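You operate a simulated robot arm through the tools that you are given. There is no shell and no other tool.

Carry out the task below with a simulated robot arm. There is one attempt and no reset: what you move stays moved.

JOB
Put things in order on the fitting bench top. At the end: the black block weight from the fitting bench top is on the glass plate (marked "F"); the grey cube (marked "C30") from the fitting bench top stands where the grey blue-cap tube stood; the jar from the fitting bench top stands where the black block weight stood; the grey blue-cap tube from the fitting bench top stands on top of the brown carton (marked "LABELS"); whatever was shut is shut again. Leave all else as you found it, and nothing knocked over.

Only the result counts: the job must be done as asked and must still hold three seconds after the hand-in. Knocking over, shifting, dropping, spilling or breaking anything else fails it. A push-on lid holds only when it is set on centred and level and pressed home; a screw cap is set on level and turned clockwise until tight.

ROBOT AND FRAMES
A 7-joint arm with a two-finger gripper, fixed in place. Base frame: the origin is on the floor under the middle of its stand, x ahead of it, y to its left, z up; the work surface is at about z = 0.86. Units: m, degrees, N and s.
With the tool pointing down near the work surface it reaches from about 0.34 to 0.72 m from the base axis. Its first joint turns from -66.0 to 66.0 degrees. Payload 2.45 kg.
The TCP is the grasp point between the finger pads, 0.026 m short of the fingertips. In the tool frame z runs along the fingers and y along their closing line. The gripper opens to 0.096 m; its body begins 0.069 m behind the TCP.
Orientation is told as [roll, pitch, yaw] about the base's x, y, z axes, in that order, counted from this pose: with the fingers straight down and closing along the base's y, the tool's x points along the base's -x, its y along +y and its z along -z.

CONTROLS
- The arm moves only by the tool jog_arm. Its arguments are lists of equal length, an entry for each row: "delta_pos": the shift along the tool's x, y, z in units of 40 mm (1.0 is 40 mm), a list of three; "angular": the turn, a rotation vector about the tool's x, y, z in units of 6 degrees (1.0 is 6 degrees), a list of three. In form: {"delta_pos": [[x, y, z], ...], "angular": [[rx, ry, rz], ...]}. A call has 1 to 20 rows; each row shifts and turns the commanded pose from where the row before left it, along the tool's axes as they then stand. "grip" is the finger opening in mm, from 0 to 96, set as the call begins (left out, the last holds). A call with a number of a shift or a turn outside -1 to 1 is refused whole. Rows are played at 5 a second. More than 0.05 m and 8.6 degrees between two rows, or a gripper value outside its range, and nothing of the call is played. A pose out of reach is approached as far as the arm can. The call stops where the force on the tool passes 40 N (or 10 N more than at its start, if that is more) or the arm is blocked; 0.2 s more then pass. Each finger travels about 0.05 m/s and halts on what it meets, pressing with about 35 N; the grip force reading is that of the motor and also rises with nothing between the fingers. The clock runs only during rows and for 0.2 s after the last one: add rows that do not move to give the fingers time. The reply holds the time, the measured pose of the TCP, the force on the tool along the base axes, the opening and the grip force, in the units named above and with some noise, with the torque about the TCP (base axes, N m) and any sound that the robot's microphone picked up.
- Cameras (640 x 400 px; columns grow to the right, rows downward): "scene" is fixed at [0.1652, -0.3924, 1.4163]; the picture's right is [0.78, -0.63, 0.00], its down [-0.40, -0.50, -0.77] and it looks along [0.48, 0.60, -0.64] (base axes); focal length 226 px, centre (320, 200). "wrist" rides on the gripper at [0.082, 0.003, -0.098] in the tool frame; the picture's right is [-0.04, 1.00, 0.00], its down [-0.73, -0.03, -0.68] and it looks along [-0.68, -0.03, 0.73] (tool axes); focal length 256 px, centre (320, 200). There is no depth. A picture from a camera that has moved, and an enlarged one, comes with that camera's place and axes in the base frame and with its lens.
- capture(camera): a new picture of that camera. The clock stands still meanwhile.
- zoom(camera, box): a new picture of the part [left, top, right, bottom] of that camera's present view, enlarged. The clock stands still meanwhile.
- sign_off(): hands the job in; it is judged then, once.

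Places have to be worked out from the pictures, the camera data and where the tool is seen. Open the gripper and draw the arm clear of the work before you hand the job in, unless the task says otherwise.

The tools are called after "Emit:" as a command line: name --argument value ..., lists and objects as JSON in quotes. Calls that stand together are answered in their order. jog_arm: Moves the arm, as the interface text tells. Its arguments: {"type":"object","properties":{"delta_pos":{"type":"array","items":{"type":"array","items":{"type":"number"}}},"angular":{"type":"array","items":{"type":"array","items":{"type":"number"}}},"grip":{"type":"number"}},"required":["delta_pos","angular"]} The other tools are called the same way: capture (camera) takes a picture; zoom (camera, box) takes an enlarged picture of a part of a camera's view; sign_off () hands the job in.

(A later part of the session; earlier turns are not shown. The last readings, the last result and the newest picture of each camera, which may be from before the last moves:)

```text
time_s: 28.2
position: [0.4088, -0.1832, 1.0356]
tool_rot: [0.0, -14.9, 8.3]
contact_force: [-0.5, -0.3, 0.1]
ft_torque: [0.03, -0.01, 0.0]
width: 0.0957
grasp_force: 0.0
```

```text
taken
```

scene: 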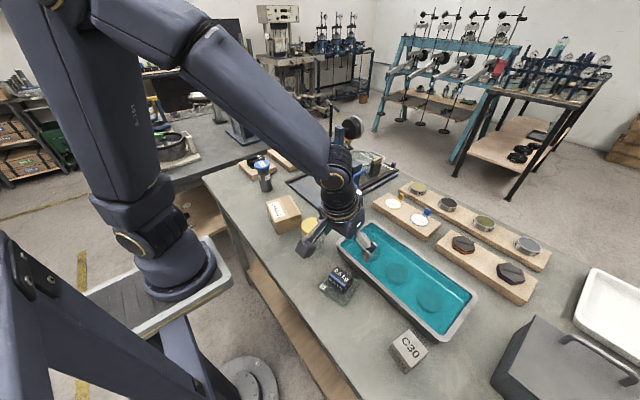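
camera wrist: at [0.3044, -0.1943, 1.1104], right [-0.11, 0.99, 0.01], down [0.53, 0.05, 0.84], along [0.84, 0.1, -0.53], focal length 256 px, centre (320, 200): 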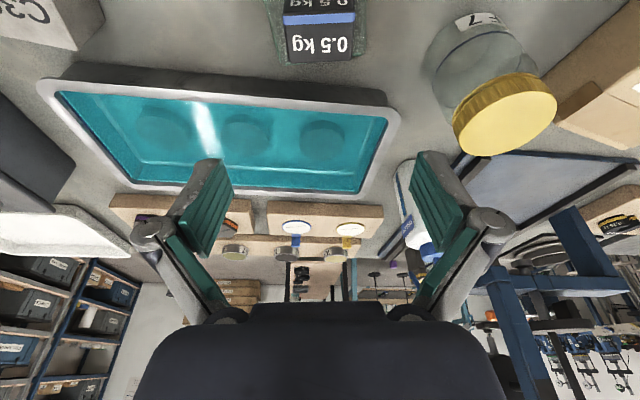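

The weight stands on the plate and nothing else has moved. Next is the jar: I square the yaw, set the tilt to 20° for the far placement, rise, and move over it for a look.

Emit:
jog_arm --delta_pos '[[-0.29, 0, -0.8], [0, 0, 0], [0, 0, 0], [0, 0, 0], [0.11, 0.833, -0.04], [0.11, 0.833, -0.04], [0.11, 0.833, -0.04], [0.11, 0.833, -0.04], [0, 0, 0]]' --angular '[[0, 0, 0], [0.179, 0, 0.668], [0.179, 0, 0.668], [0, -0.833, 0], [0, 0, 0], [0, 0, 0], [0, 0, 0], [0, 0, 0], [0, 0, 0]]' --grip 96

Emit:
capture --camera "wrist"

Emit:
zoom --camera "scene" --box '[240, 180, 400, 280]'

```text
time_s: 30.2
position: [0.3893, -0.0473, 1.0689]
tool_rot: [0.0, -19.9, 0.1]
contact_force: [-0.2, 0.3, 0.4]
ft_torque: [0.01, -0.04, 0.01]
width: 0.0962
grasp_force: 0.1
```

```text
taken
camera wrist: at [0.279, -0.0434, 1.1336], right [0.04, 1.0, 0.01], down [0.46, -0.03, 0.89], along [0.89, -0.03, -0.46], focal length 256 px, centre (320, 200)
```

wrist: 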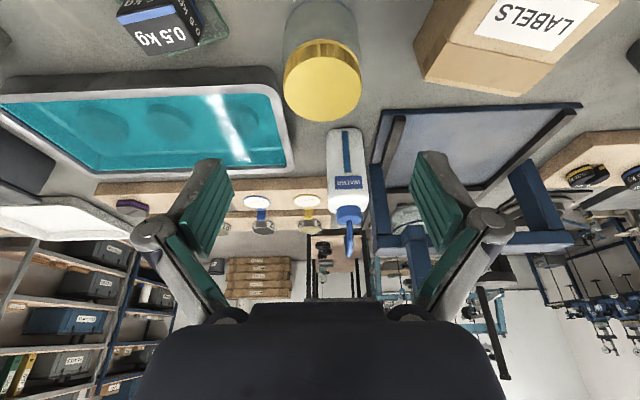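

```text
4.00 times, centred on (320, 230) of scene
camera zoom: at [0.1652, -0.3924, 1.4163], right [0.78, -0.63, 0.0], down [-0.4, -0.5, -0.77], along [0.48, 0.6, -0.64], focal length 904 px, centre (320, 80)
```

zoom: 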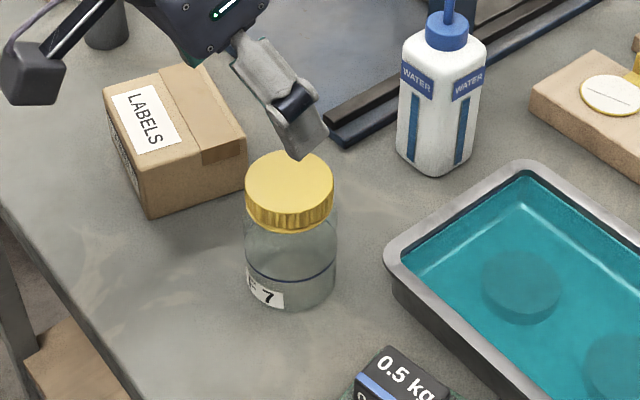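

I zoom in on the jar from the wrist camera to pin down its axis and diameter.

Emit:
zoom --camera "wrist" --box '[240, 0, 400, 140]'

Emit:
zoom --camera "scene" --box '[290, 205, 340, 265]'

```text
2.86 times, centred on (320, 70) of wrist
camera zoom: at [0.279, -0.0434, 1.1336], right [0.04, 1.0, 0.01], down [0.46, -0.03, 0.89], along [0.89, -0.03, -0.46], focal length 731 px, centre (320, 571)
```

zoom: 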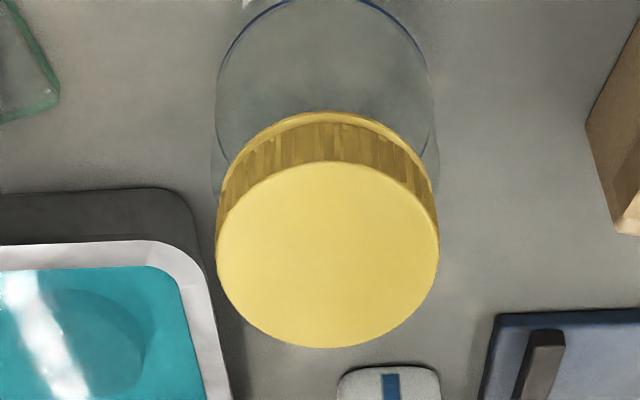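

```text
6.67 times, centred on (315, 235) of scene
camera zoom: at [0.1652, -0.3924, 1.4163], right [0.78, -0.63, 0.0], down [-0.4, -0.5, -0.77], along [0.48, 0.6, -0.64], focal length 1506 px, centre (353, -33)
```

zoom: 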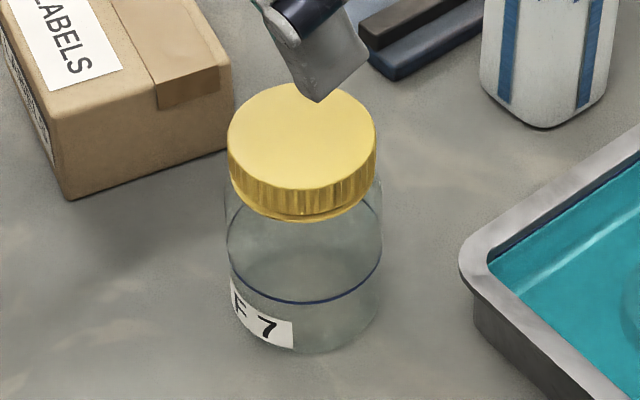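

Both views put the jar axis at (0.419, -0.044) with the lid top at z ≈ 0.965. The lid is 61 mm across and the body about 67 mm. I move above it and check the alignment before descending.

Emit:
jog_arm --delta_pos '[[-0.14, 0.041, 0.7], [-0.14, 0.041, 0.7], [0, 0, 0], [0, 0, 0]]' --angular '[[0, 0, 0], [0, 0, 0], [0, 0, 0], [0, 0, 0]]' --grip 96

Emit:
capture --camera "wrist"

Emit:
zoom --camera "scene" --box '[250, 180, 390, 280]'

```text
time_s: 31.2
position: [0.4188, -0.0432, 1.019]
tool_rot: [0.0, -19.9, 0.0]
contact_force: [0.3, 0.3, -0.4]
ft_torque: [0.0, -0.01, 0.0]
width: 0.0959
grasp_force: 0.0
```

```text
taken
camera wrist: at [0.3082, -0.0394, 1.0839], right [0.04, 1.0, 0.01], down [0.46, -0.03, 0.89], along [0.89, -0.03, -0.46], focal length 256 px, centre (320, 200)
```

wrist: 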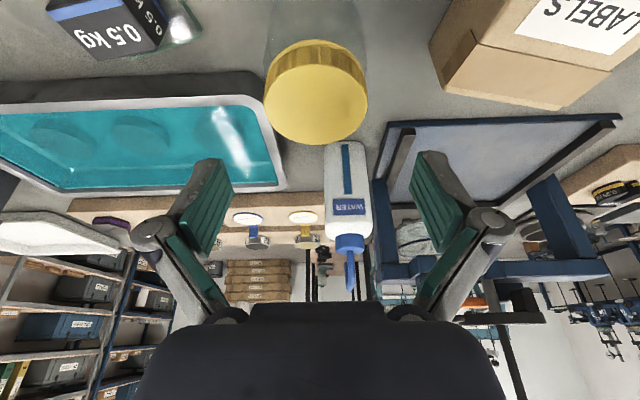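

```text
4.00 times, centred on (320, 230) of scene
camera zoom: at [0.1652, -0.3924, 1.4163], right [0.78, -0.63, 0.0], down [-0.4, -0.5, -0.77], along [0.48, 0.6, -0.64], focal length 904 px, centre (320, 80)
```

zoom: 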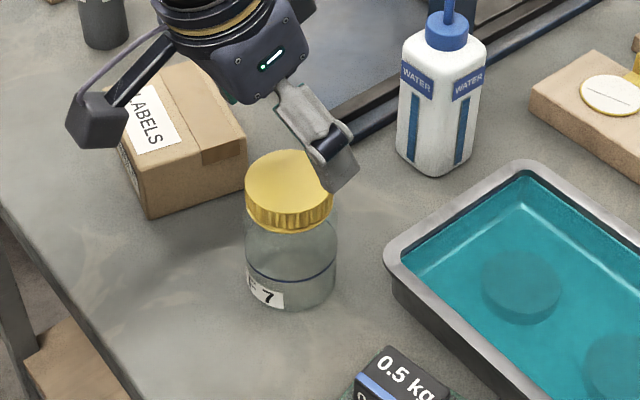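

The jar axis is confirmed at (0.418, -0.045). I descend straight down around it to z ≈ 0.915.

Emit:
jog_arm --delta_pos '[[0.2245, -0.01, 0.611], [0.2245, -0.01, 0.611], [0.2245, -0.01, 0.611], [0.2245, -0.01, 0.611], [0, 0, 0]]' --angular '[[0, 0, 0], [0, 0, 0], [0, 0, 0], [0, 0, 0], [0, 0, 0]]' --grip 96

Emit:
capture --camera "wrist"

Emit:
zoom --camera "scene" --box '[250, 180, 390, 280]'

```text
time_s: 32.4
position: [0.4186, -0.0449, 0.9185]
tool_rot: [0.0, -19.8, 0.0]
contact_force: [-0.3, 1.0, -0.3]
ft_torque: [0.01, 0.01, 0.0]
width: 0.0959
grasp_force: 0.1
```

```text
taken
camera wrist: at [0.3084, -0.0422, 0.983], right [0.04, 1.0, 0.01], down [0.46, -0.03, 0.89], along [0.89, -0.03, -0.46], focal length 256 px, centre (320, 200)
```

wrist: 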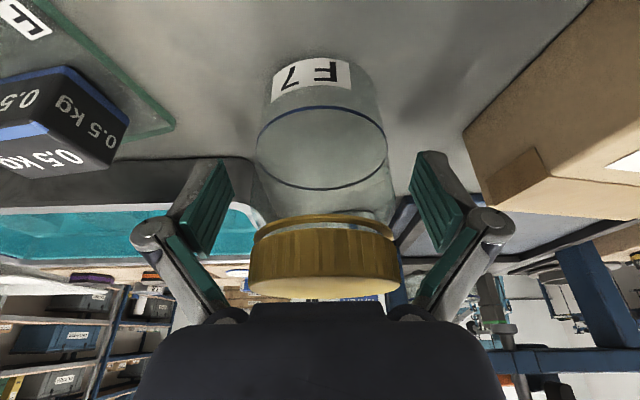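

```text
4.00 times, centred on (320, 230) of scene
camera zoom: at [0.1652, -0.3924, 1.4163], right [0.78, -0.63, 0.0], down [-0.4, -0.5, -0.77], along [0.48, 0.6, -0.64], focal length 904 px, centre (320, 80)
```

zoom: 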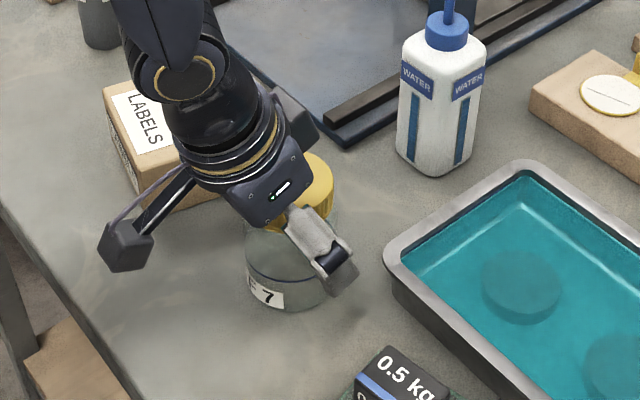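

The fingers straddle the jar body and the lid is clear of the palm. I close on it.

Emit:
jog_arm --delta_pos '[[0, 0, 0], [0, 0, 0], [0, 0, 0], [0, 0, 0], [0, 0, 0]]' --angular '[[0, 0, 0], [0, 0, 0], [0, 0, 0], [0, 0, 0], [0, 0, 0]]' --grip 45

Emit:
capture --camera "wrist"

```text
time_s: 33.6
position: [0.4184, -0.0458, 0.9185]
tool_rot: [0.0, -19.9, 0.1]
contact_force: [0.0, 0.6, 2.1]
ft_torque: [0.03, 0.05, -0.05]
width: 0.0664
grasp_force: 34.7
```

```text
taken
camera wrist: at [0.3085, -0.0422, 0.9833], right [0.04, 1.0, 0.01], down [0.46, -0.03, 0.89], along [0.89, -0.03, -0.46], focal length 256 px, centre (320, 200)
```

wrist: 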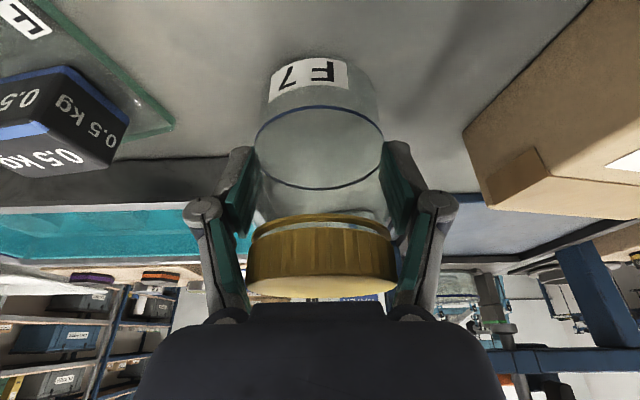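

Gripped at 66.4 mm with 35 N. I lift the jar about 11 cm.

Emit:
jog_arm --delta_pos '[[-0.06, 0, -0.165], [-0.225, 0, -0.62], [-0.225, 0, -0.62], [-0.225, 0, -0.62], [-0.225, 0, -0.62], [0, 0, 0]]' --angular '[[0, 0, 0], [0, 0, 0], [0, 0, 0], [0, 0, 0], [0, 0, 0], [0, 0, 0]]' --grip 45

Emit:
capture --camera "wrist"

Emit:
capture --camera "scene"

```text
time_s: 35.0
position: [0.4224, -0.0473, 1.0312]
tool_rot: [0.0, -19.9, 0.0]
contact_force: [-0.8, 0.9, -1.4]
ft_torque: [-0.02, 0.01, 0.03]
width: 0.066
grasp_force: 35.5
```

```text
taken
camera wrist: at [0.3111, -0.0434, 1.0953], right [0.04, 1.0, 0.01], down [0.46, -0.03, 0.89], along [0.89, -0.03, -0.46], focal length 256 px, centre (320, 200)
```

wrist: 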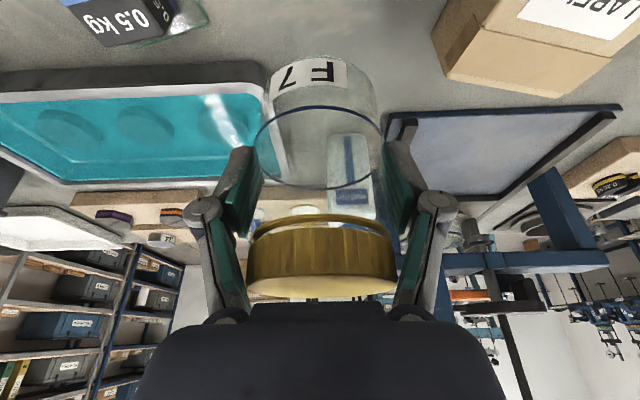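

```text
taken
```

scene: 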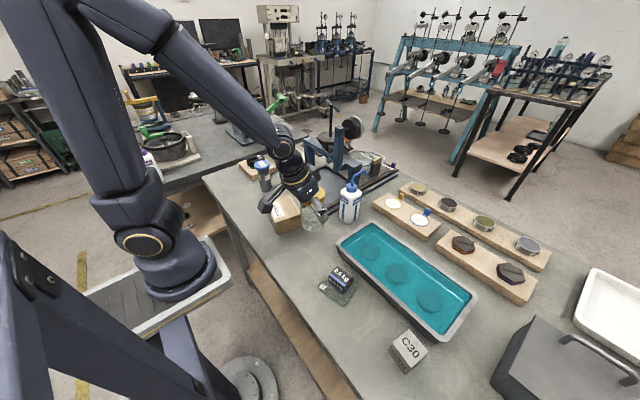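

The jar hangs level and the lid is still on. I carry it over the tray to above the weight's old spot, aiming for (0.6615, -0.364) so the body clears the tray rim.

Emit:
jog_arm --delta_pos '[[-0.562, -0.792, 0.204], [-0.562, -0.792, 0.204], [-0.562, -0.792, 0.204], [-0.562, -0.792, 0.204], [-0.562, -0.792, 0.204], [-0.562, -0.792, 0.204], [-0.562, -0.792, 0.204], [-0.562, -0.792, 0.204], [-0.562, -0.792, 0.204], [-0.562, -0.792, 0.204], [0, 0, 0], [0, 0, 0]]' --angular '[[0, 0, 0], [0, 0, 0], [0, 0, 0], [0, 0, 0], [0, 0, 0], [0, 0, 0], [0, 0, 0], [0, 0, 0], [0, 0, 0], [0, 0, 0], [0, 0, 0], [0, 0, 0]]' --grip 45

Emit:
capture --camera "wrist"

Emit:
zoom --camera "scene" --box '[400, 190, 560, 310]'

```text
time_s: 37.6
position: [0.6602, -0.3659, 1.0295]
tool_rot: [0.0, -19.9, 0.0]
contact_force: [-0.6, -0.1, -2.7]
ft_torque: [0.03, 0.0, 0.0]
width: 0.0659
grasp_force: 35.2
```

```text
taken
camera wrist: at [0.5495, -0.3615, 1.0937], right [0.04, 1.0, 0.01], down [0.46, -0.03, 0.89], along [0.89, -0.03, -0.46], focal length 256 px, centre (320, 200)
```

wrist: 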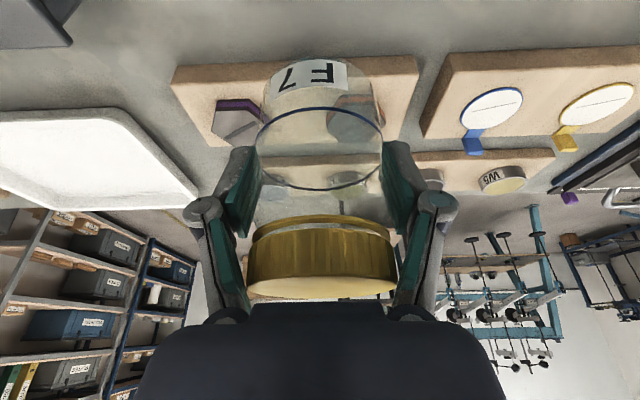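

```text
3.33 times, centred on (480, 250) of scene
camera zoom: at [0.1653, -0.3925, 1.4163], right [0.78, -0.63, 0.0], down [-0.4, -0.5, -0.77], along [0.48, 0.6, -0.64], focal length 753 px, centre (-213, 33)
```

zoom: 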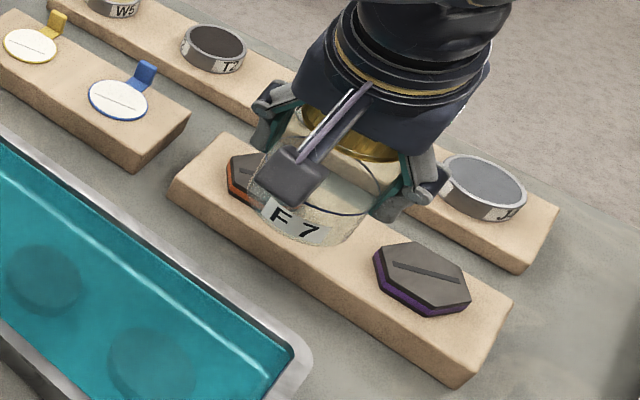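

The pose is reached without hitting the reach limit. I lower partway, until the jar bottom is just above rim height, and check the clearance.

Emit:
jog_arm --delta_pos '[[0.229, 0.024, 0.715], [0.229, 0.024, 0.715], [0, 0, 0]]' --angular '[[0, 0, 0], [0, 0, 0], [0, 0, 0]]' --grip 45

Emit:
capture --camera "wrist"

Emit:
zoom --camera "scene" --box '[420, 210, 540, 310]'

```text
time_s: 38.4
position: [0.6655, -0.3617, 0.9685]
tool_rot: [0.0, -19.9, -0.1]
contact_force: [0.2, 0.2, -1.3]
ft_torque: [-0.03, 0.02, 0.0]
width: 0.0661
grasp_force: 34.7
```

```text
taken
camera wrist: at [0.5538, -0.3582, 1.0341], right [0.04, 1.0, 0.01], down [0.46, -0.03, 0.89], along [0.89, -0.03, -0.46], focal length 256 px, centre (320, 200)
```

wrist: 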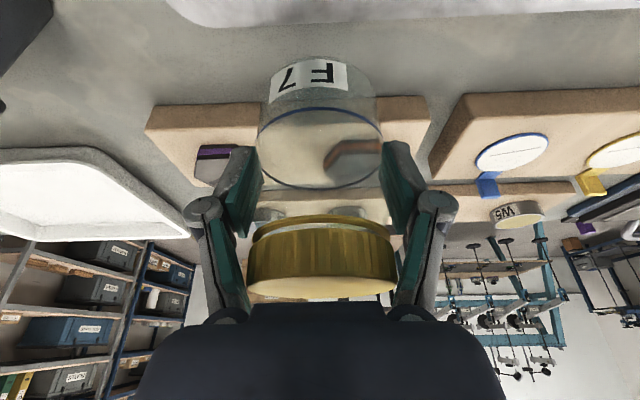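

```text
4.00 times, centred on (480, 260) of scene
camera zoom: at [0.1653, -0.3924, 1.4163], right [0.78, -0.63, 0.0], down [-0.4, -0.5, -0.77], along [0.48, 0.6, -0.64], focal length 904 px, centre (-320, -40)
```

zoom: 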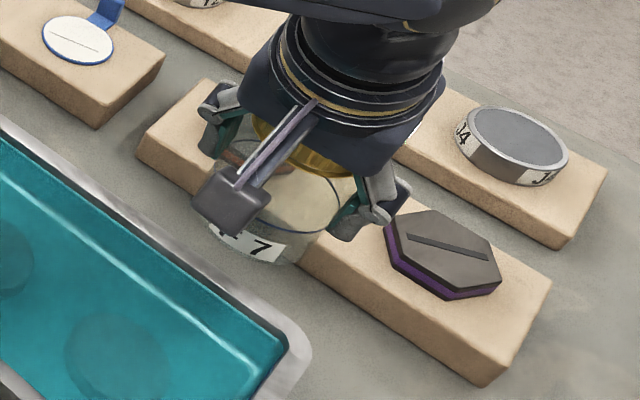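

In this same view the rim edge falls at x = 0.624 and the jar's near bottom edge at about 0.632–0.637, so it is clear of the rim. I ease it 3 mm back toward the original spot while lowering to just above the table.

Emit:
jog_arm --delta_pos '[[0.148, -0.017, 0.333], [0.148, -0.017, 0.333], [0.148, -0.017, 0.333], [0, 0, 0]]' --angular '[[0, 0, 0], [0, 0, 0], [0, 0, 0], [0, 0, 0]]' --grip 45

Emit:
capture --camera "wrist"

Emit:
zoom --camera "scene" --box '[420, 210, 540, 310]'

```text
time_s: 39.4
position: [0.6599, -0.3654, 0.9265]
tool_rot: [-0.1, -19.9, 0.0]
contact_force: [0.6, 0.2, -0.4]
ft_torque: [0.02, 0.03, 0.03]
width: 0.0662
grasp_force: 35.2
```

```text
taken
camera wrist: at [0.5486, -0.3615, 0.9917], right [0.04, 1.0, 0.01], down [0.46, -0.03, 0.89], along [0.89, -0.03, -0.46], focal length 256 px, centre (320, 200)
```

wrist: 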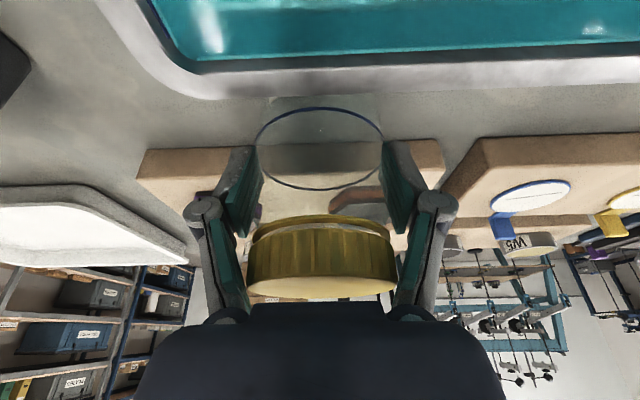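

```text
4.00 times, centred on (480, 260) of scene
camera zoom: at [0.1653, -0.3925, 1.4163], right [0.78, -0.63, 0.0], down [-0.4, -0.5, -0.77], along [0.48, 0.6, -0.64], focal length 904 px, centre (-320, -40)
```

zoom: 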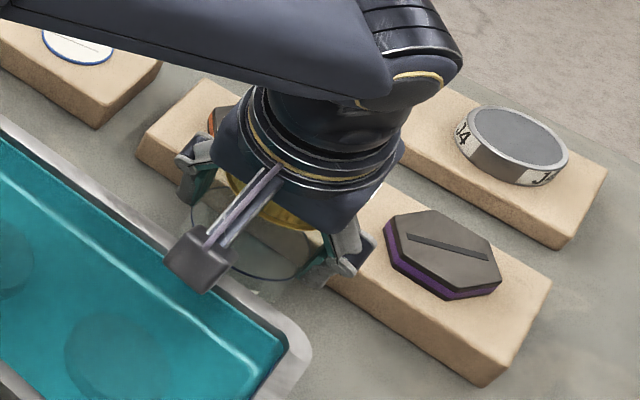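

No contact force so far. I zoom in on the jar/rim gap before the final touchdown.

Emit:
zoom --camera "wrist" --box '[220, 40, 420, 220]'

Emit:
zoom --camera "scene" --box '[450, 245, 510, 290]'

```text
2.22 times, centred on (320, 130) of wrist
camera zoom: at [0.5486, -0.3615, 0.9917], right [0.04, 1.0, 0.01], down [0.46, -0.03, 0.89], along [0.89, -0.03, -0.46], focal length 569 px, centre (320, 356)
```

zoom: 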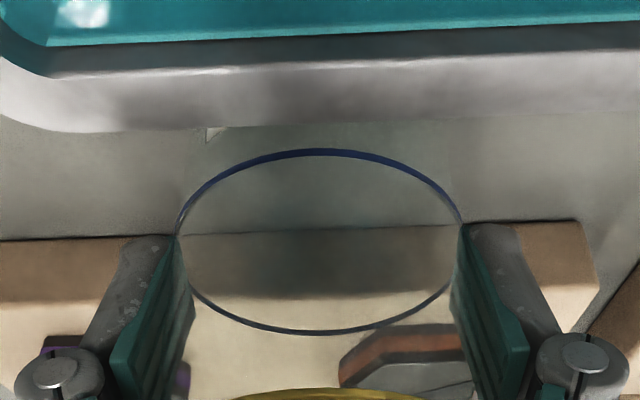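

```text
8.89 times, centred on (480, 268) of scene
camera zoom: at [0.1653, -0.3925, 1.4163], right [0.78, -0.63, 0.0], down [-0.4, -0.5, -0.77], along [0.48, 0.6, -0.64], focal length 2008 px, centre (-1102, -400)
```

zoom: 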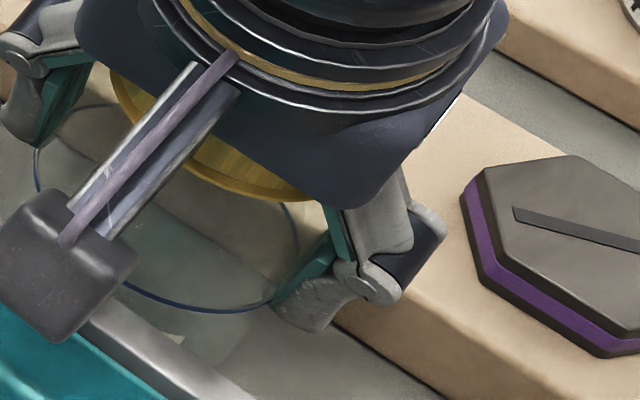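

The jar bottom is already below rim height with no contact force, so it is clear. I move 2 mm further from the rim and lower slowly toward touchdown.

Emit:
jog_arm --delta_pos '[[-0.047, 0.02, 0.017], [0.017, 0, 0.047], [0.017, 0, 0.047], [0.017, 0, 0.047], [0, 0, 0]]' --angular '[[0, 0, 0], [0, 0, 0], [0, 0, 0], [0, 0, 0], [0, 0, 0]]' --grip 45

```text
time_s: 40.6
position: [0.6602, -0.3624, 0.921]
tool_rot: [0.1, -19.9, 0.0]
contact_force: [0.9, -0.3, -1.2]
ft_torque: [-0.02, -0.03, 0.0]
width: 0.0661
grasp_force: 35.3
```

Not yet in contact. I continue down in sub-millimetre steps.

Emit:
jog_arm --delta_pos '[[0.0085, 0, 0.0235], [0.0085, 0, 0.0235], [0, 0, 0]]' --angular '[[0, 0, 0], [0, 0, 0], [0, 0, 0]]' --grip 45

```text
time_s: 41.4
position: [0.6611, -0.3641, 0.9182]
tool_rot: [-0.1, -19.9, 0.0]
contact_force: [-0.8, -0.1, 1.8]
ft_torque: [0.06, 0.07, 0.02]
width: 0.0661
grasp_force: 35.2
```

The weight has transferred (+1.8 N), so the jar is touching the table. I open the fingers.

Emit:
jog_arm --delta_pos '[[0, 0, 0], [0, 0, 0], [0, 0, 0], [0, 0, 0]]' --angular '[[0, 0, 0], [0, 0, 0], [0, 0, 0], [0, 0, 0]]' --grip 94

Emit:
capture --camera "wrist"

Emit:
zoom --camera "scene" --box '[420, 210, 540, 310]'

```text
time_s: 42.4
position: [0.6602, -0.3644, 0.9182]
tool_rot: [0.0, -19.9, 0.0]
contact_force: [-0.8, 0.1, 0.4]
ft_torque: [0.03, 0.01, -0.03]
width: 0.0937
grasp_force: 0.3
```

```text
taken
camera wrist: at [0.5499, -0.3596, 0.9829], right [0.04, 1.0, 0.01], down [0.46, -0.03, 0.89], along [0.89, -0.03, -0.46], focal length 256 px, centre (320, 200)
```

wrist: 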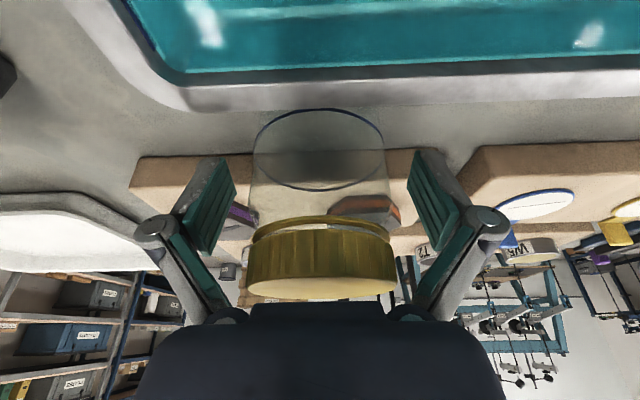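

```text
4.00 times, centred on (480, 260) of scene
camera zoom: at [0.1652, -0.3924, 1.4163], right [0.78, -0.63, 0.0], down [-0.4, -0.5, -0.77], along [0.48, 0.6, -0.64], focal length 904 px, centre (-320, -40)
```

zoom: 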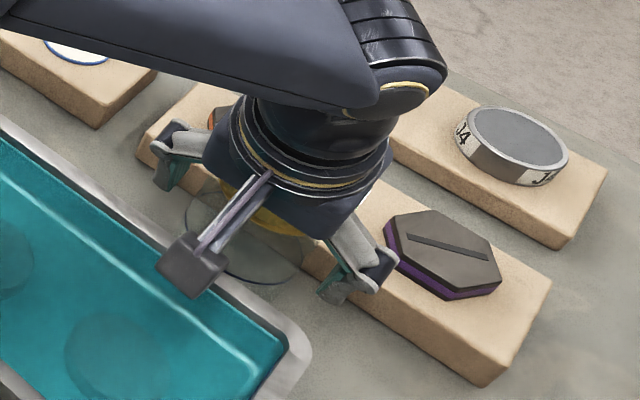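

The jar stands free. I retreat straight up along the same line.

Emit:
jog_arm --delta_pos '[[-0.205, 0, -0.564], [-0.205, 0, -0.564], [-0.205, 0, -0.564], [-0.205, 0, -0.564], [-0.205, 0, -0.564], [0, 0, 0]]' --angular '[[0, 0, 0], [0, 0, 0], [0, 0, 0], [0, 0, 0], [0, 0, 0], [0, 0, 0]]' --grip 96

Emit:
capture --camera "wrist"

Emit:
zoom --camera "scene" --box '[420, 210, 540, 310]'

```text
time_s: 43.8
position: [0.6602, -0.3639, 1.0369]
tool_rot: [0.0, -20.0, 0.0]
contact_force: [0.5, -0.1, 1.1]
ft_torque: [-0.02, 0.0, 0.0]
width: 0.0957
grasp_force: 0.1
```

```text
taken
camera wrist: at [0.5493, -0.3605, 1.1014], right [0.04, 1.0, 0.01], down [0.46, -0.03, 0.89], along [0.89, -0.03, -0.46], focal length 256 px, centre (320, 200)
```

wrist: 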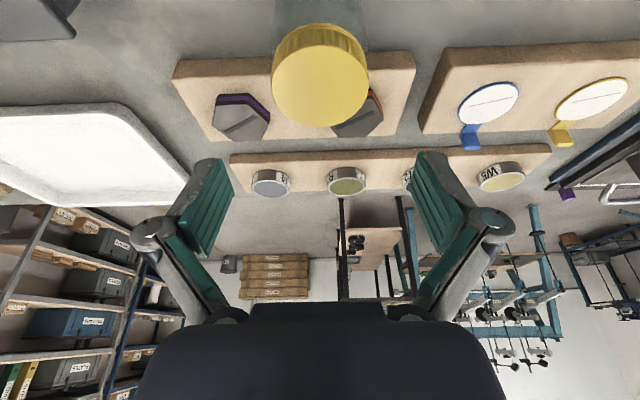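

```text
4.00 times, centred on (480, 260) of scene
camera zoom: at [0.1652, -0.3924, 1.4163], right [0.78, -0.63, 0.0], down [-0.4, -0.5, -0.77], along [0.48, 0.6, -0.64], focal length 904 px, centre (-320, -40)
```

zoom: 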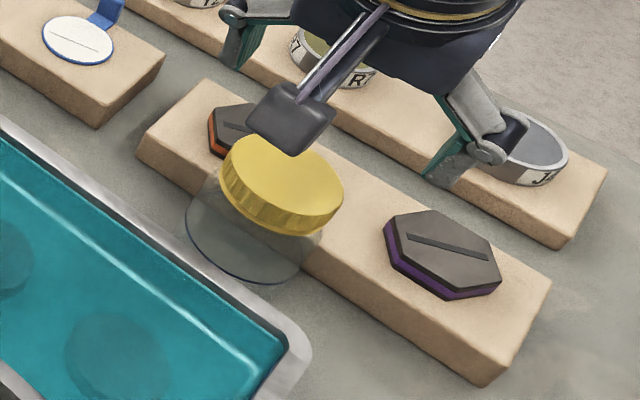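

The jar stands upright at about (0.658, -0.363), with nothing touched. I pull back and up, square the tool, and swing over to the tube and carton side.

Emit:
jog_arm --delta_pos '[[0.647, 0, -0.729], [0.647, 0, -0.729], [0.647, 0, -0.729], [0.647, 0, -0.729], [0.647, 0, -0.729], [0.647, 0, -0.729], [0.647, 0, -0.729], [0, 0, 0], [0, 0, 0], [0, 0, 0], [0, 0, 0], [0, 0, 0]]' --angular '[[0, 0, 0], [0, 0, 0], [0, 0, 0], [0, 0, 0], [0, 0, 0], [0, 0, 0], [0, 0, 0], [0, 0.8333, 0], [0, 0.8333, 0], [0, 0.8333, 0], [0, 0.8333, 0], [0, 0, 0]]' --grip 96

Emit:
jog_arm --delta_pos '[[0.1, 0.95, 0], [0.1, 0.95, 0], [0.1, 0.95, 0], [0.1, 0.95, 0], [0.1, 0.95, 0], [0.1, 0.95, 0], [0.1, 0.95, 0], [0.1, 0.95, 0], [0.1, 0.95, 0], [0.1, 0.95, 0], [0.1, 0.95, 0], [0.1, 0.95, 0], [0, 0, 0]]' --angular '[[0, 0, 0], [0, 0, 0], [0, 0, 0], [0, 0, 0], [0, 0, 0], [0, 0, 0], [0, 0, 0], [0, 0, 0], [0, 0, 0], [0, 0, 0], [0, 0, 0], [0, 0, 0], [0, 0, 0]]' --grip 96

Emit:
capture --camera "wrist"

Emit:
capture --camera "scene"

```text
time_s: 46.4
position: [0.4224, -0.3641, 1.1697]
tool_rot: [0.0, 0.2, 0.0]
contact_force: [-0.8, 1.2, 0.3]
ft_torque: [0.01, -0.01, -0.01]
width: 0.0961
grasp_force: 0.0
```

```text
time_s: 49.2
position: [0.3725, 0.094, 1.1676]
tool_rot: [0.0, 0.2, 0.0]
contact_force: [-1.5, 0.4, -1.0]
ft_torque: [0.01, 0.03, 0.03]
width: 0.0958
grasp_force: 0.1
```

```text
taken
camera wrist: at [0.2901, 0.0982, 1.2664], right [0.04, 1.0, 0.0], down [0.73, -0.03, 0.68], along [0.68, -0.03, -0.74], focal length 256 px, centre (320, 200)
```

wrist: 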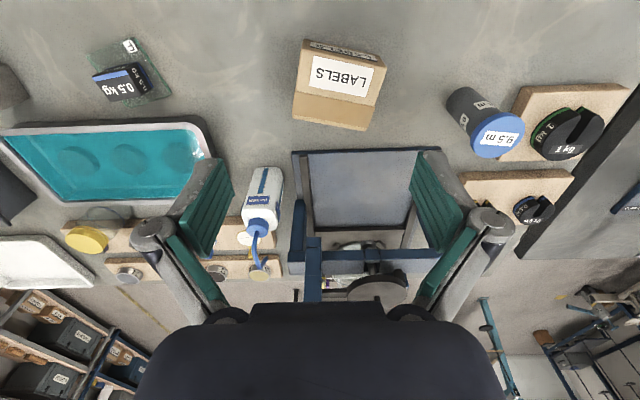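

```text
taken
```

scene: 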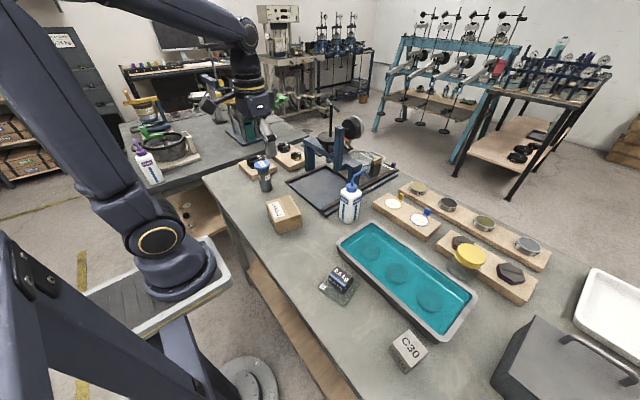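

I zoom in on the tube, carton and nearby weights from both cameras to triangulate them.

Emit:
zoom --camera "wrist" --box '[420, 60, 640, 200]'

Emit:
zoom --camera "wrist" --box '[270, 20, 410, 150]'

Emit:
zoom --camera "scene" --box '[230, 140, 320, 240]'

```text
2.86 times, centred on (530, 130) of wrist
camera zoom: at [0.2901, 0.0982, 1.2664], right [0.04, 1.0, 0.0], down [0.73, -0.03, 0.68], along [0.68, -0.03, -0.74], focal length 731 px, centre (-280, 400)
```

zoom: 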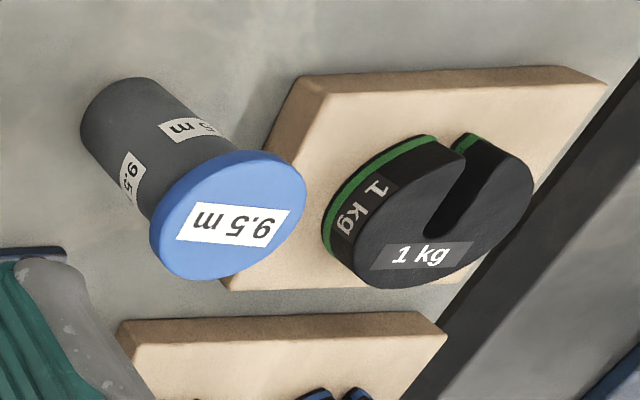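

```text
3.08 times, centred on (340, 85) of wrist
camera zoom: at [0.2901, 0.0982, 1.2664], right [0.04, 1.0, 0.0], down [0.73, -0.03, 0.68], along [0.68, -0.03, -0.74], focal length 788 px, centre (258, 554)
```

zoom: 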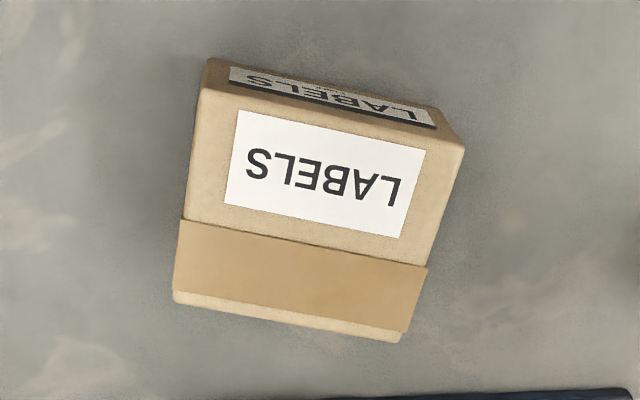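

```text
4.00 times, centred on (275, 190) of scene
camera zoom: at [0.1652, -0.3924, 1.4163], right [0.78, -0.63, 0.0], down [-0.4, -0.5, -0.77], along [0.48, 0.6, -0.64], focal length 904 px, centre (500, 240)
```

zoom: 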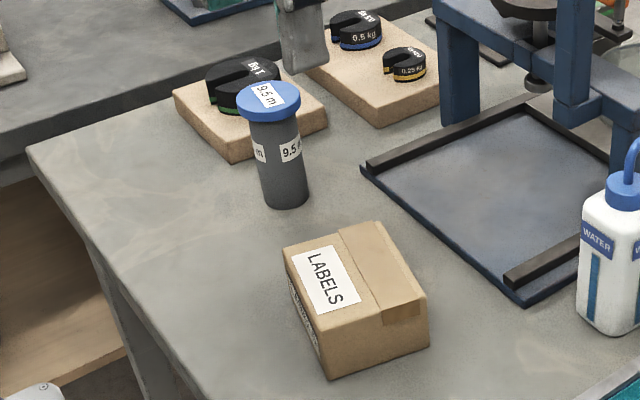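

Triangulated: the tube is at (0.459, 0.316) with its cap top at z ≈ 0.977 and a body about 45 mm across. The carton top is centred at (0.418, 0.115) at z ≈ 0.921. I move above the tube with the fingers at 80 mm.

Emit:
jog_arm --delta_pos '[[-0.309, 0.793, 0], [-0.309, 0.793, 0], [-0.309, 0.793, 0], [-0.309, 0.793, 0], [-0.309, 0.793, 0], [-0.309, 0.793, 0], [-0.309, 0.793, 0], [0, 0, 0.8], [0, 0, 0.8], [0, 0, 0.8], [0, 0, 0.8], [0, 0, 0]]' --angular '[[0, 0, 0], [0, 0, 0], [0, 0, 0], [0, 0, 0], [0, 0, 0], [0, 0, 0], [0, 0, 0], [0, 0, 0], [0, 0, 0], [0, 0, 0], [0, 0, 0], [0, 0, 0]]' --grip 80

Emit:
capture --camera "wrist"

Emit:
zoom --camera "scene" --box '[200, 110, 330, 220]'

```text
time_s: 51.8
position: [0.4591, 0.3139, 1.0387]
tool_rot: [0.0, 0.2, 0.0]
contact_force: [0.7, -1.1, 0.1]
ft_torque: [-0.01, 0.0, -0.01]
width: 0.0799
grasp_force: 0.1
```

```text
taken
camera wrist: at [0.3776, 0.3176, 1.1374], right [0.04, 1.0, 0.0], down [0.73, -0.03, 0.68], along [0.68, -0.03, -0.74], focal length 256 px, centre (320, 200)
```

wrist: 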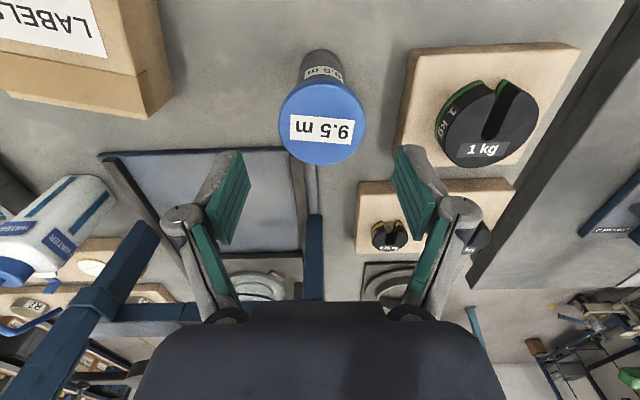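

```text
3.64 times, centred on (265, 165) of scene
camera zoom: at [0.1652, -0.3924, 1.4163], right [0.78, -0.63, 0.0], down [-0.4, -0.5, -0.77], along [0.48, 0.6, -0.64], focal length 821 px, centre (520, 327)
```

zoom: 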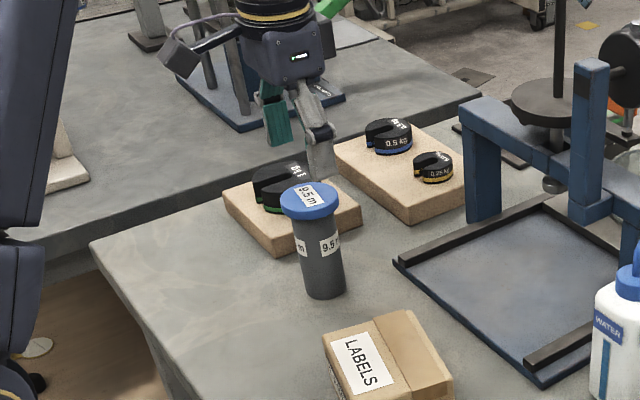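

The cap centre is at (0.4575, 0.315), within 2 mm of the TCP. I descend to z ≈ 0.922 around the tube body.

Emit:
jog_arm --delta_pos '[[0.01, 0.006, 0.729], [0.01, 0.006, 0.729], [0.01, 0.006, 0.729], [0.01, 0.006, 0.729], [0, 0, 0]]' --angular '[[0, 0, 0], [0, 0, 0], [0, 0, 0], [0, 0, 0], [0, 0, 0]]' --grip 80

Emit:
capture --camera "wrist"

Emit:
zoom --camera "scene" --box '[200, 110, 330, 220]'

```text
time_s: 53.0
position: [0.4575, 0.3156, 0.925]
tool_rot: [0.1, 0.1, 0.0]
contact_force: [-0.2, -0.2, 0.4]
ft_torque: [-0.01, -0.02, 0.0]
width: 0.0804
grasp_force: 0.3
```

```text
taken
camera wrist: at [0.3747, 0.3195, 1.0231], right [0.04, 1.0, 0.0], down [0.73, -0.03, 0.68], along [0.68, -0.03, -0.74], focal length 256 px, centre (320, 200)
```

wrist: 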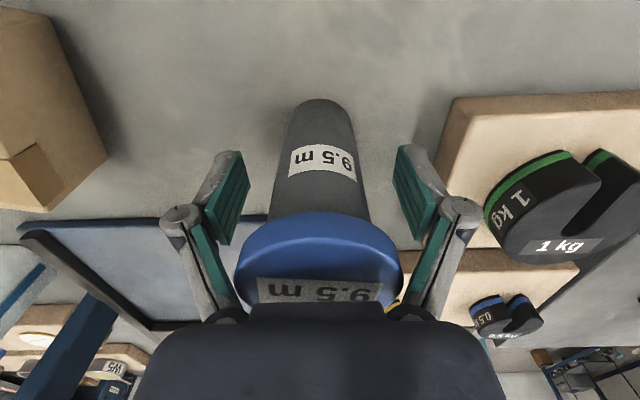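

```text
3.64 times, centred on (265, 165) of scene
camera zoom: at [0.1652, -0.3925, 1.4163], right [0.78, -0.63, 0.0], down [-0.4, -0.5, -0.77], along [0.48, 0.6, -0.64], focal length 821 px, centre (520, 327)
```

zoom: 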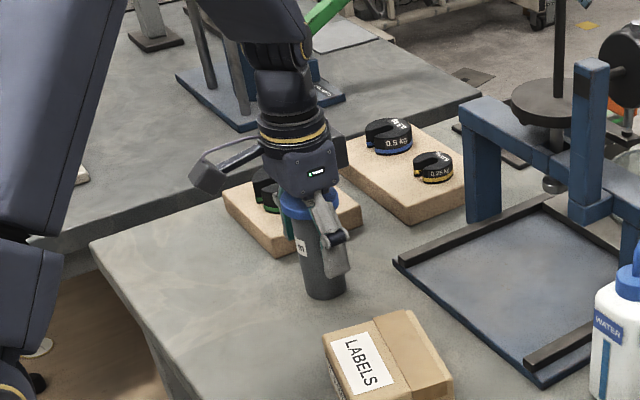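

The cap (about 62 mm) is wider than the body (about 45 mm), and the finger links would pinch it before the pads reached the body. I'd rather not lift by the cap, so I back out upward and re-approach from the side, tilted 50°, to grip the body below the cap.

Emit:
jog_arm --delta_pos '[[0, 0, -0.95], [0, 0, -0.95], [0, 0, -0.95], [0.85, 0, 0], [0.85, 0, 0], [0, 0, 0]]' --angular '[[0, 0, 0], [0, 0, 0], [0, 0, 0], [0, 0, 0], [0, 0, 0], [0, 0, 0]]' --grip 80

Emit:
jog_arm --delta_pos '[[0, 0, 0], [0, 0, 0], [0, 0, 0], [0, 0, 0], [0, 0, 0], [0, 0, 0], [0, 0, 0], [0, 0, 0], [0, 0, 0], [0, 0, 0]]' --angular '[[0, -0.926, 0], [0, -0.926, 0], [0, -0.926, 0], [0, -0.926, 0], [0, -0.926, 0], [0, -0.926, 0], [0, -0.926, 0], [0, -0.926, 0], [0, -0.926, 0], [0, 0, 0]]' --grip 80

Emit:
capture --camera "wrist"

Emit:
capture --camera "scene"

```text
time_s: 54.4
position: [0.3911, 0.3124, 1.0362]
tool_rot: [0.0, 0.1, 0.0]
contact_force: [0.5, -0.7, 0.5]
ft_torque: [-0.02, 0.0, -0.01]
width: 0.08
grasp_force: 0.0
```

```text
time_s: 56.6
position: [0.3906, 0.3155, 1.0368]
tool_rot: [0.0, -50.0, 0.0]
contact_force: [0.0, -0.2, 0.3]
ft_torque: [0.02, 0.01, -0.03]
width: 0.08
grasp_force: 0.0
```

```text
taken
camera wrist: at [0.2617, 0.3192, 1.0388], right [0.03, 1.0, 0.03], down [-0.05, -0.03, 1.0], along [1.0, -0.03, 0.05], focal length 256 px, centre (320, 200)
```

wrist: 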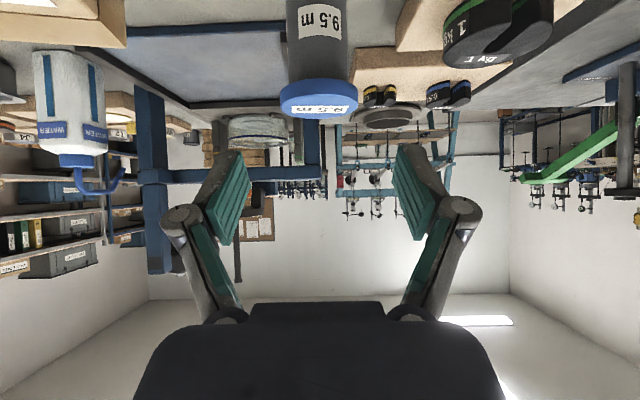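

```text
taken
```

scene: 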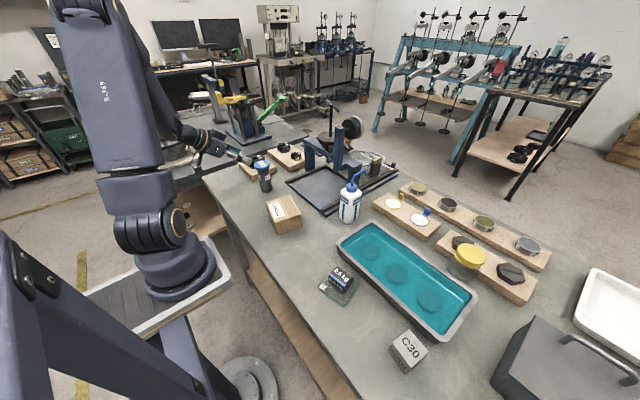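

Looking horizontally now, with the image inverted, I zoom in on the tube to check its cap height and thickness.

Emit:
zoom --camera "wrist" --box '[250, 0, 400, 130]'

```text
3.08 times, centred on (325, 65) of wrist
camera zoom: at [0.2617, 0.3192, 1.0388], right [0.03, 1.0, 0.03], down [-0.05, -0.03, 1.0], along [1.0, -0.03, 0.05], focal length 788 px, centre (305, 615)
```

zoom: 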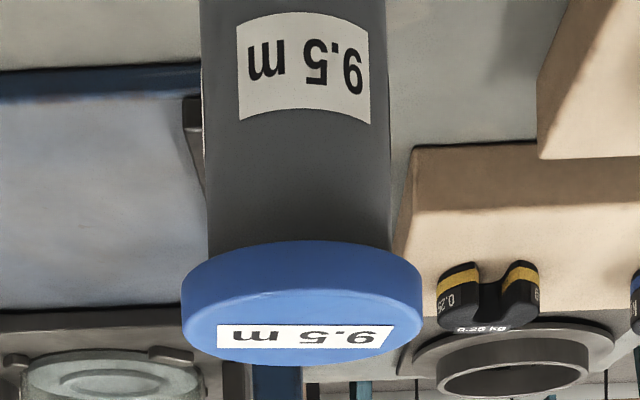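

The cap spans z = 0.970–0.980 and the tube axis is at (0.459, 0.315), so the 50° grip at z ≈ 0.918 clears it. I move to the standoff on that line and then check.

Emit:
jog_arm --delta_pos '[[0.596, -0.006, 0.475], [0.596, -0.006, 0.475], [0, 0, 0.5], [0, 0, 0]]' --angular '[[0, 0, 0], [0, 0, 0], [0, 0, 0], [0, 0, 0]]' --grip 80

Emit:
capture --camera "wrist"

Emit:
zoom --camera "scene" --box '[200, 110, 330, 220]'

```text
time_s: 57.6
position: [0.4026, 0.316, 0.9624]
tool_rot: [0.0, -49.8, -0.2]
contact_force: [0.3, 0.5, 0.3]
ft_torque: [0.0, 0.0, -0.03]
width: 0.08
grasp_force: 0.1
```

```text
taken
camera wrist: at [0.2751, 0.3198, 0.9643], right [0.03, 1.0, 0.03], down [-0.05, -0.03, 1.0], along [1.0, -0.03, 0.05], focal length 256 px, centre (320, 200)
```

wrist: 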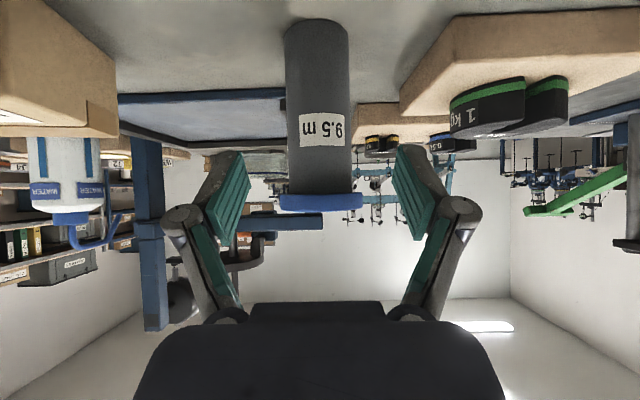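

```text
3.64 times, centred on (265, 165) of scene
camera zoom: at [0.1652, -0.3924, 1.4163], right [0.78, -0.63, 0.0], down [-0.4, -0.5, -0.77], along [0.48, 0.6, -0.64], focal length 821 px, centre (520, 327)
```

zoom: 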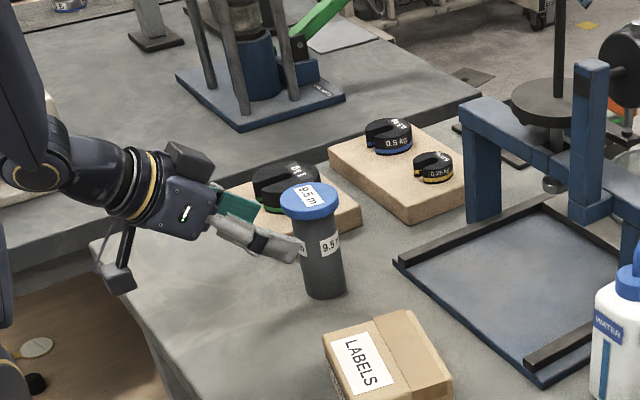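

Aligned. I advance along the finger axis to the body, checking the forces.

Emit:
jog_arm --delta_pos '[[-0.013, -0.008, 0.592], [-0.013, -0.008, 0.592], [-0.013, -0.008, 0.592], [0, 0, 0]]' --angular '[[0, 0, 0], [0, 0, 0], [0, 0, 0], [0, 0, 0]]' --grip 80

Emit:
capture --camera "wrist"

Emit:
zoom --camera "scene" --box '[200, 110, 330, 220]'

```text
time_s: 58.6
position: [0.4603, 0.3135, 0.9189]
tool_rot: [0.2, -49.9, 0.0]
contact_force: [-0.1, -0.5, 0.8]
ft_torque: [-0.02, 0.04, 0.0]
width: 0.0799
grasp_force: 0.0
```

```text
taken
camera wrist: at [0.3309, 0.3176, 0.921], right [0.03, 1.0, 0.03], down [-0.05, -0.03, 1.0], along [1.0, -0.03, 0.05], focal length 256 px, centre (320, 200)
```

wrist: 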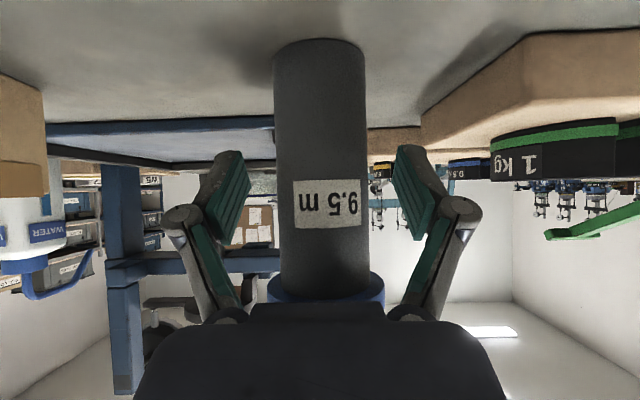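

```text
3.64 times, centred on (265, 165) of scene
camera zoom: at [0.1652, -0.3924, 1.4163], right [0.78, -0.63, 0.0], down [-0.4, -0.5, -0.77], along [0.48, 0.6, -0.64], focal length 821 px, centre (520, 327)
```

zoom: 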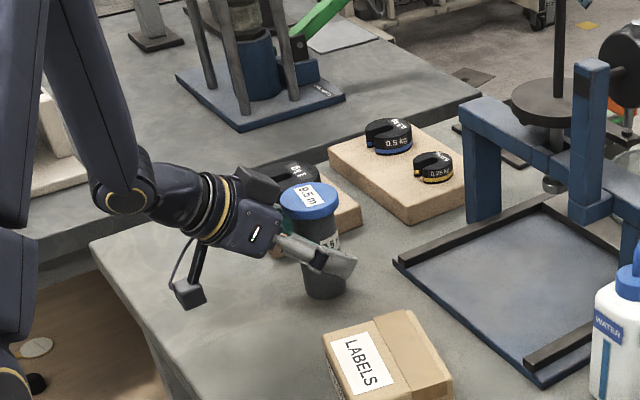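

No contact, the cap is clear of the palm, and the body lies between the pads. I close.

Emit:
jog_arm --delta_pos '[[0, 0, 0], [0, 0, 0], [0, 0, 0], [0, 0, 0], [0, 0, 0], [0, 0, 0]]' --angular '[[0, 0, 0], [0, 0, 0], [0, 0, 0], [0, 0, 0], [0, 0, 0], [0, 0, 0]]' --grip 30

Emit:
capture --camera "wrist"

Emit:
zoom --camera "scene" --box '[220, 130, 310, 200]'

```text
time_s: 60.0
position: [0.4588, 0.314, 0.9199]
tool_rot: [0.1, -50.0, 0.0]
contact_force: [-0.5, 0.4, 2.7]
ft_torque: [0.15, 0.03, 0.02]
width: 0.0428
grasp_force: 34.6
```

```text
taken
camera wrist: at [0.3306, 0.3176, 0.9212], right [0.03, 1.0, 0.03], down [-0.05, -0.03, 1.0], along [1.0, -0.03, 0.05], focal length 256 px, centre (320, 200)
```

wrist: 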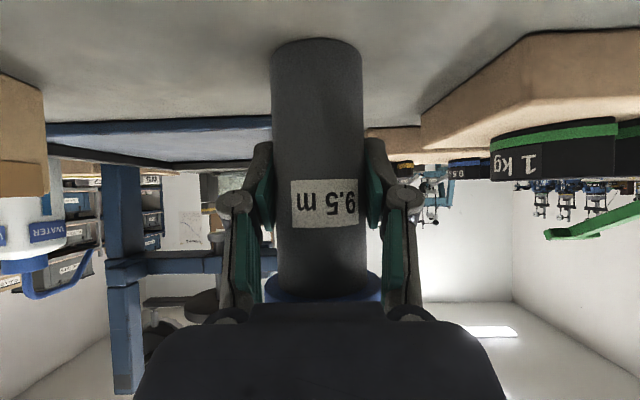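

```text
5.71 times, centred on (265, 165) of scene
camera zoom: at [0.1652, -0.3924, 1.4163], right [0.78, -0.63, 0.0], down [-0.4, -0.5, -0.77], along [0.48, 0.6, -0.64], focal length 1291 px, centre (634, 400)
```

zoom: 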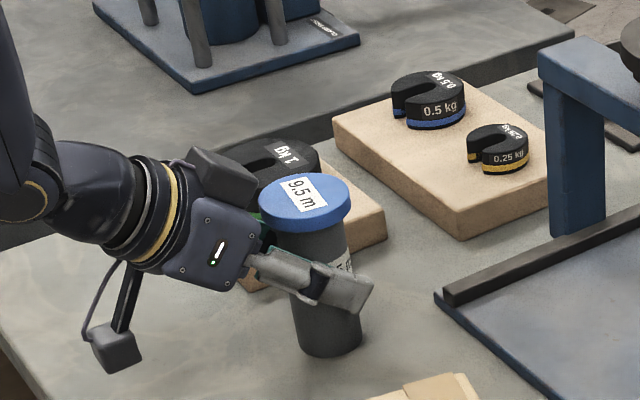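

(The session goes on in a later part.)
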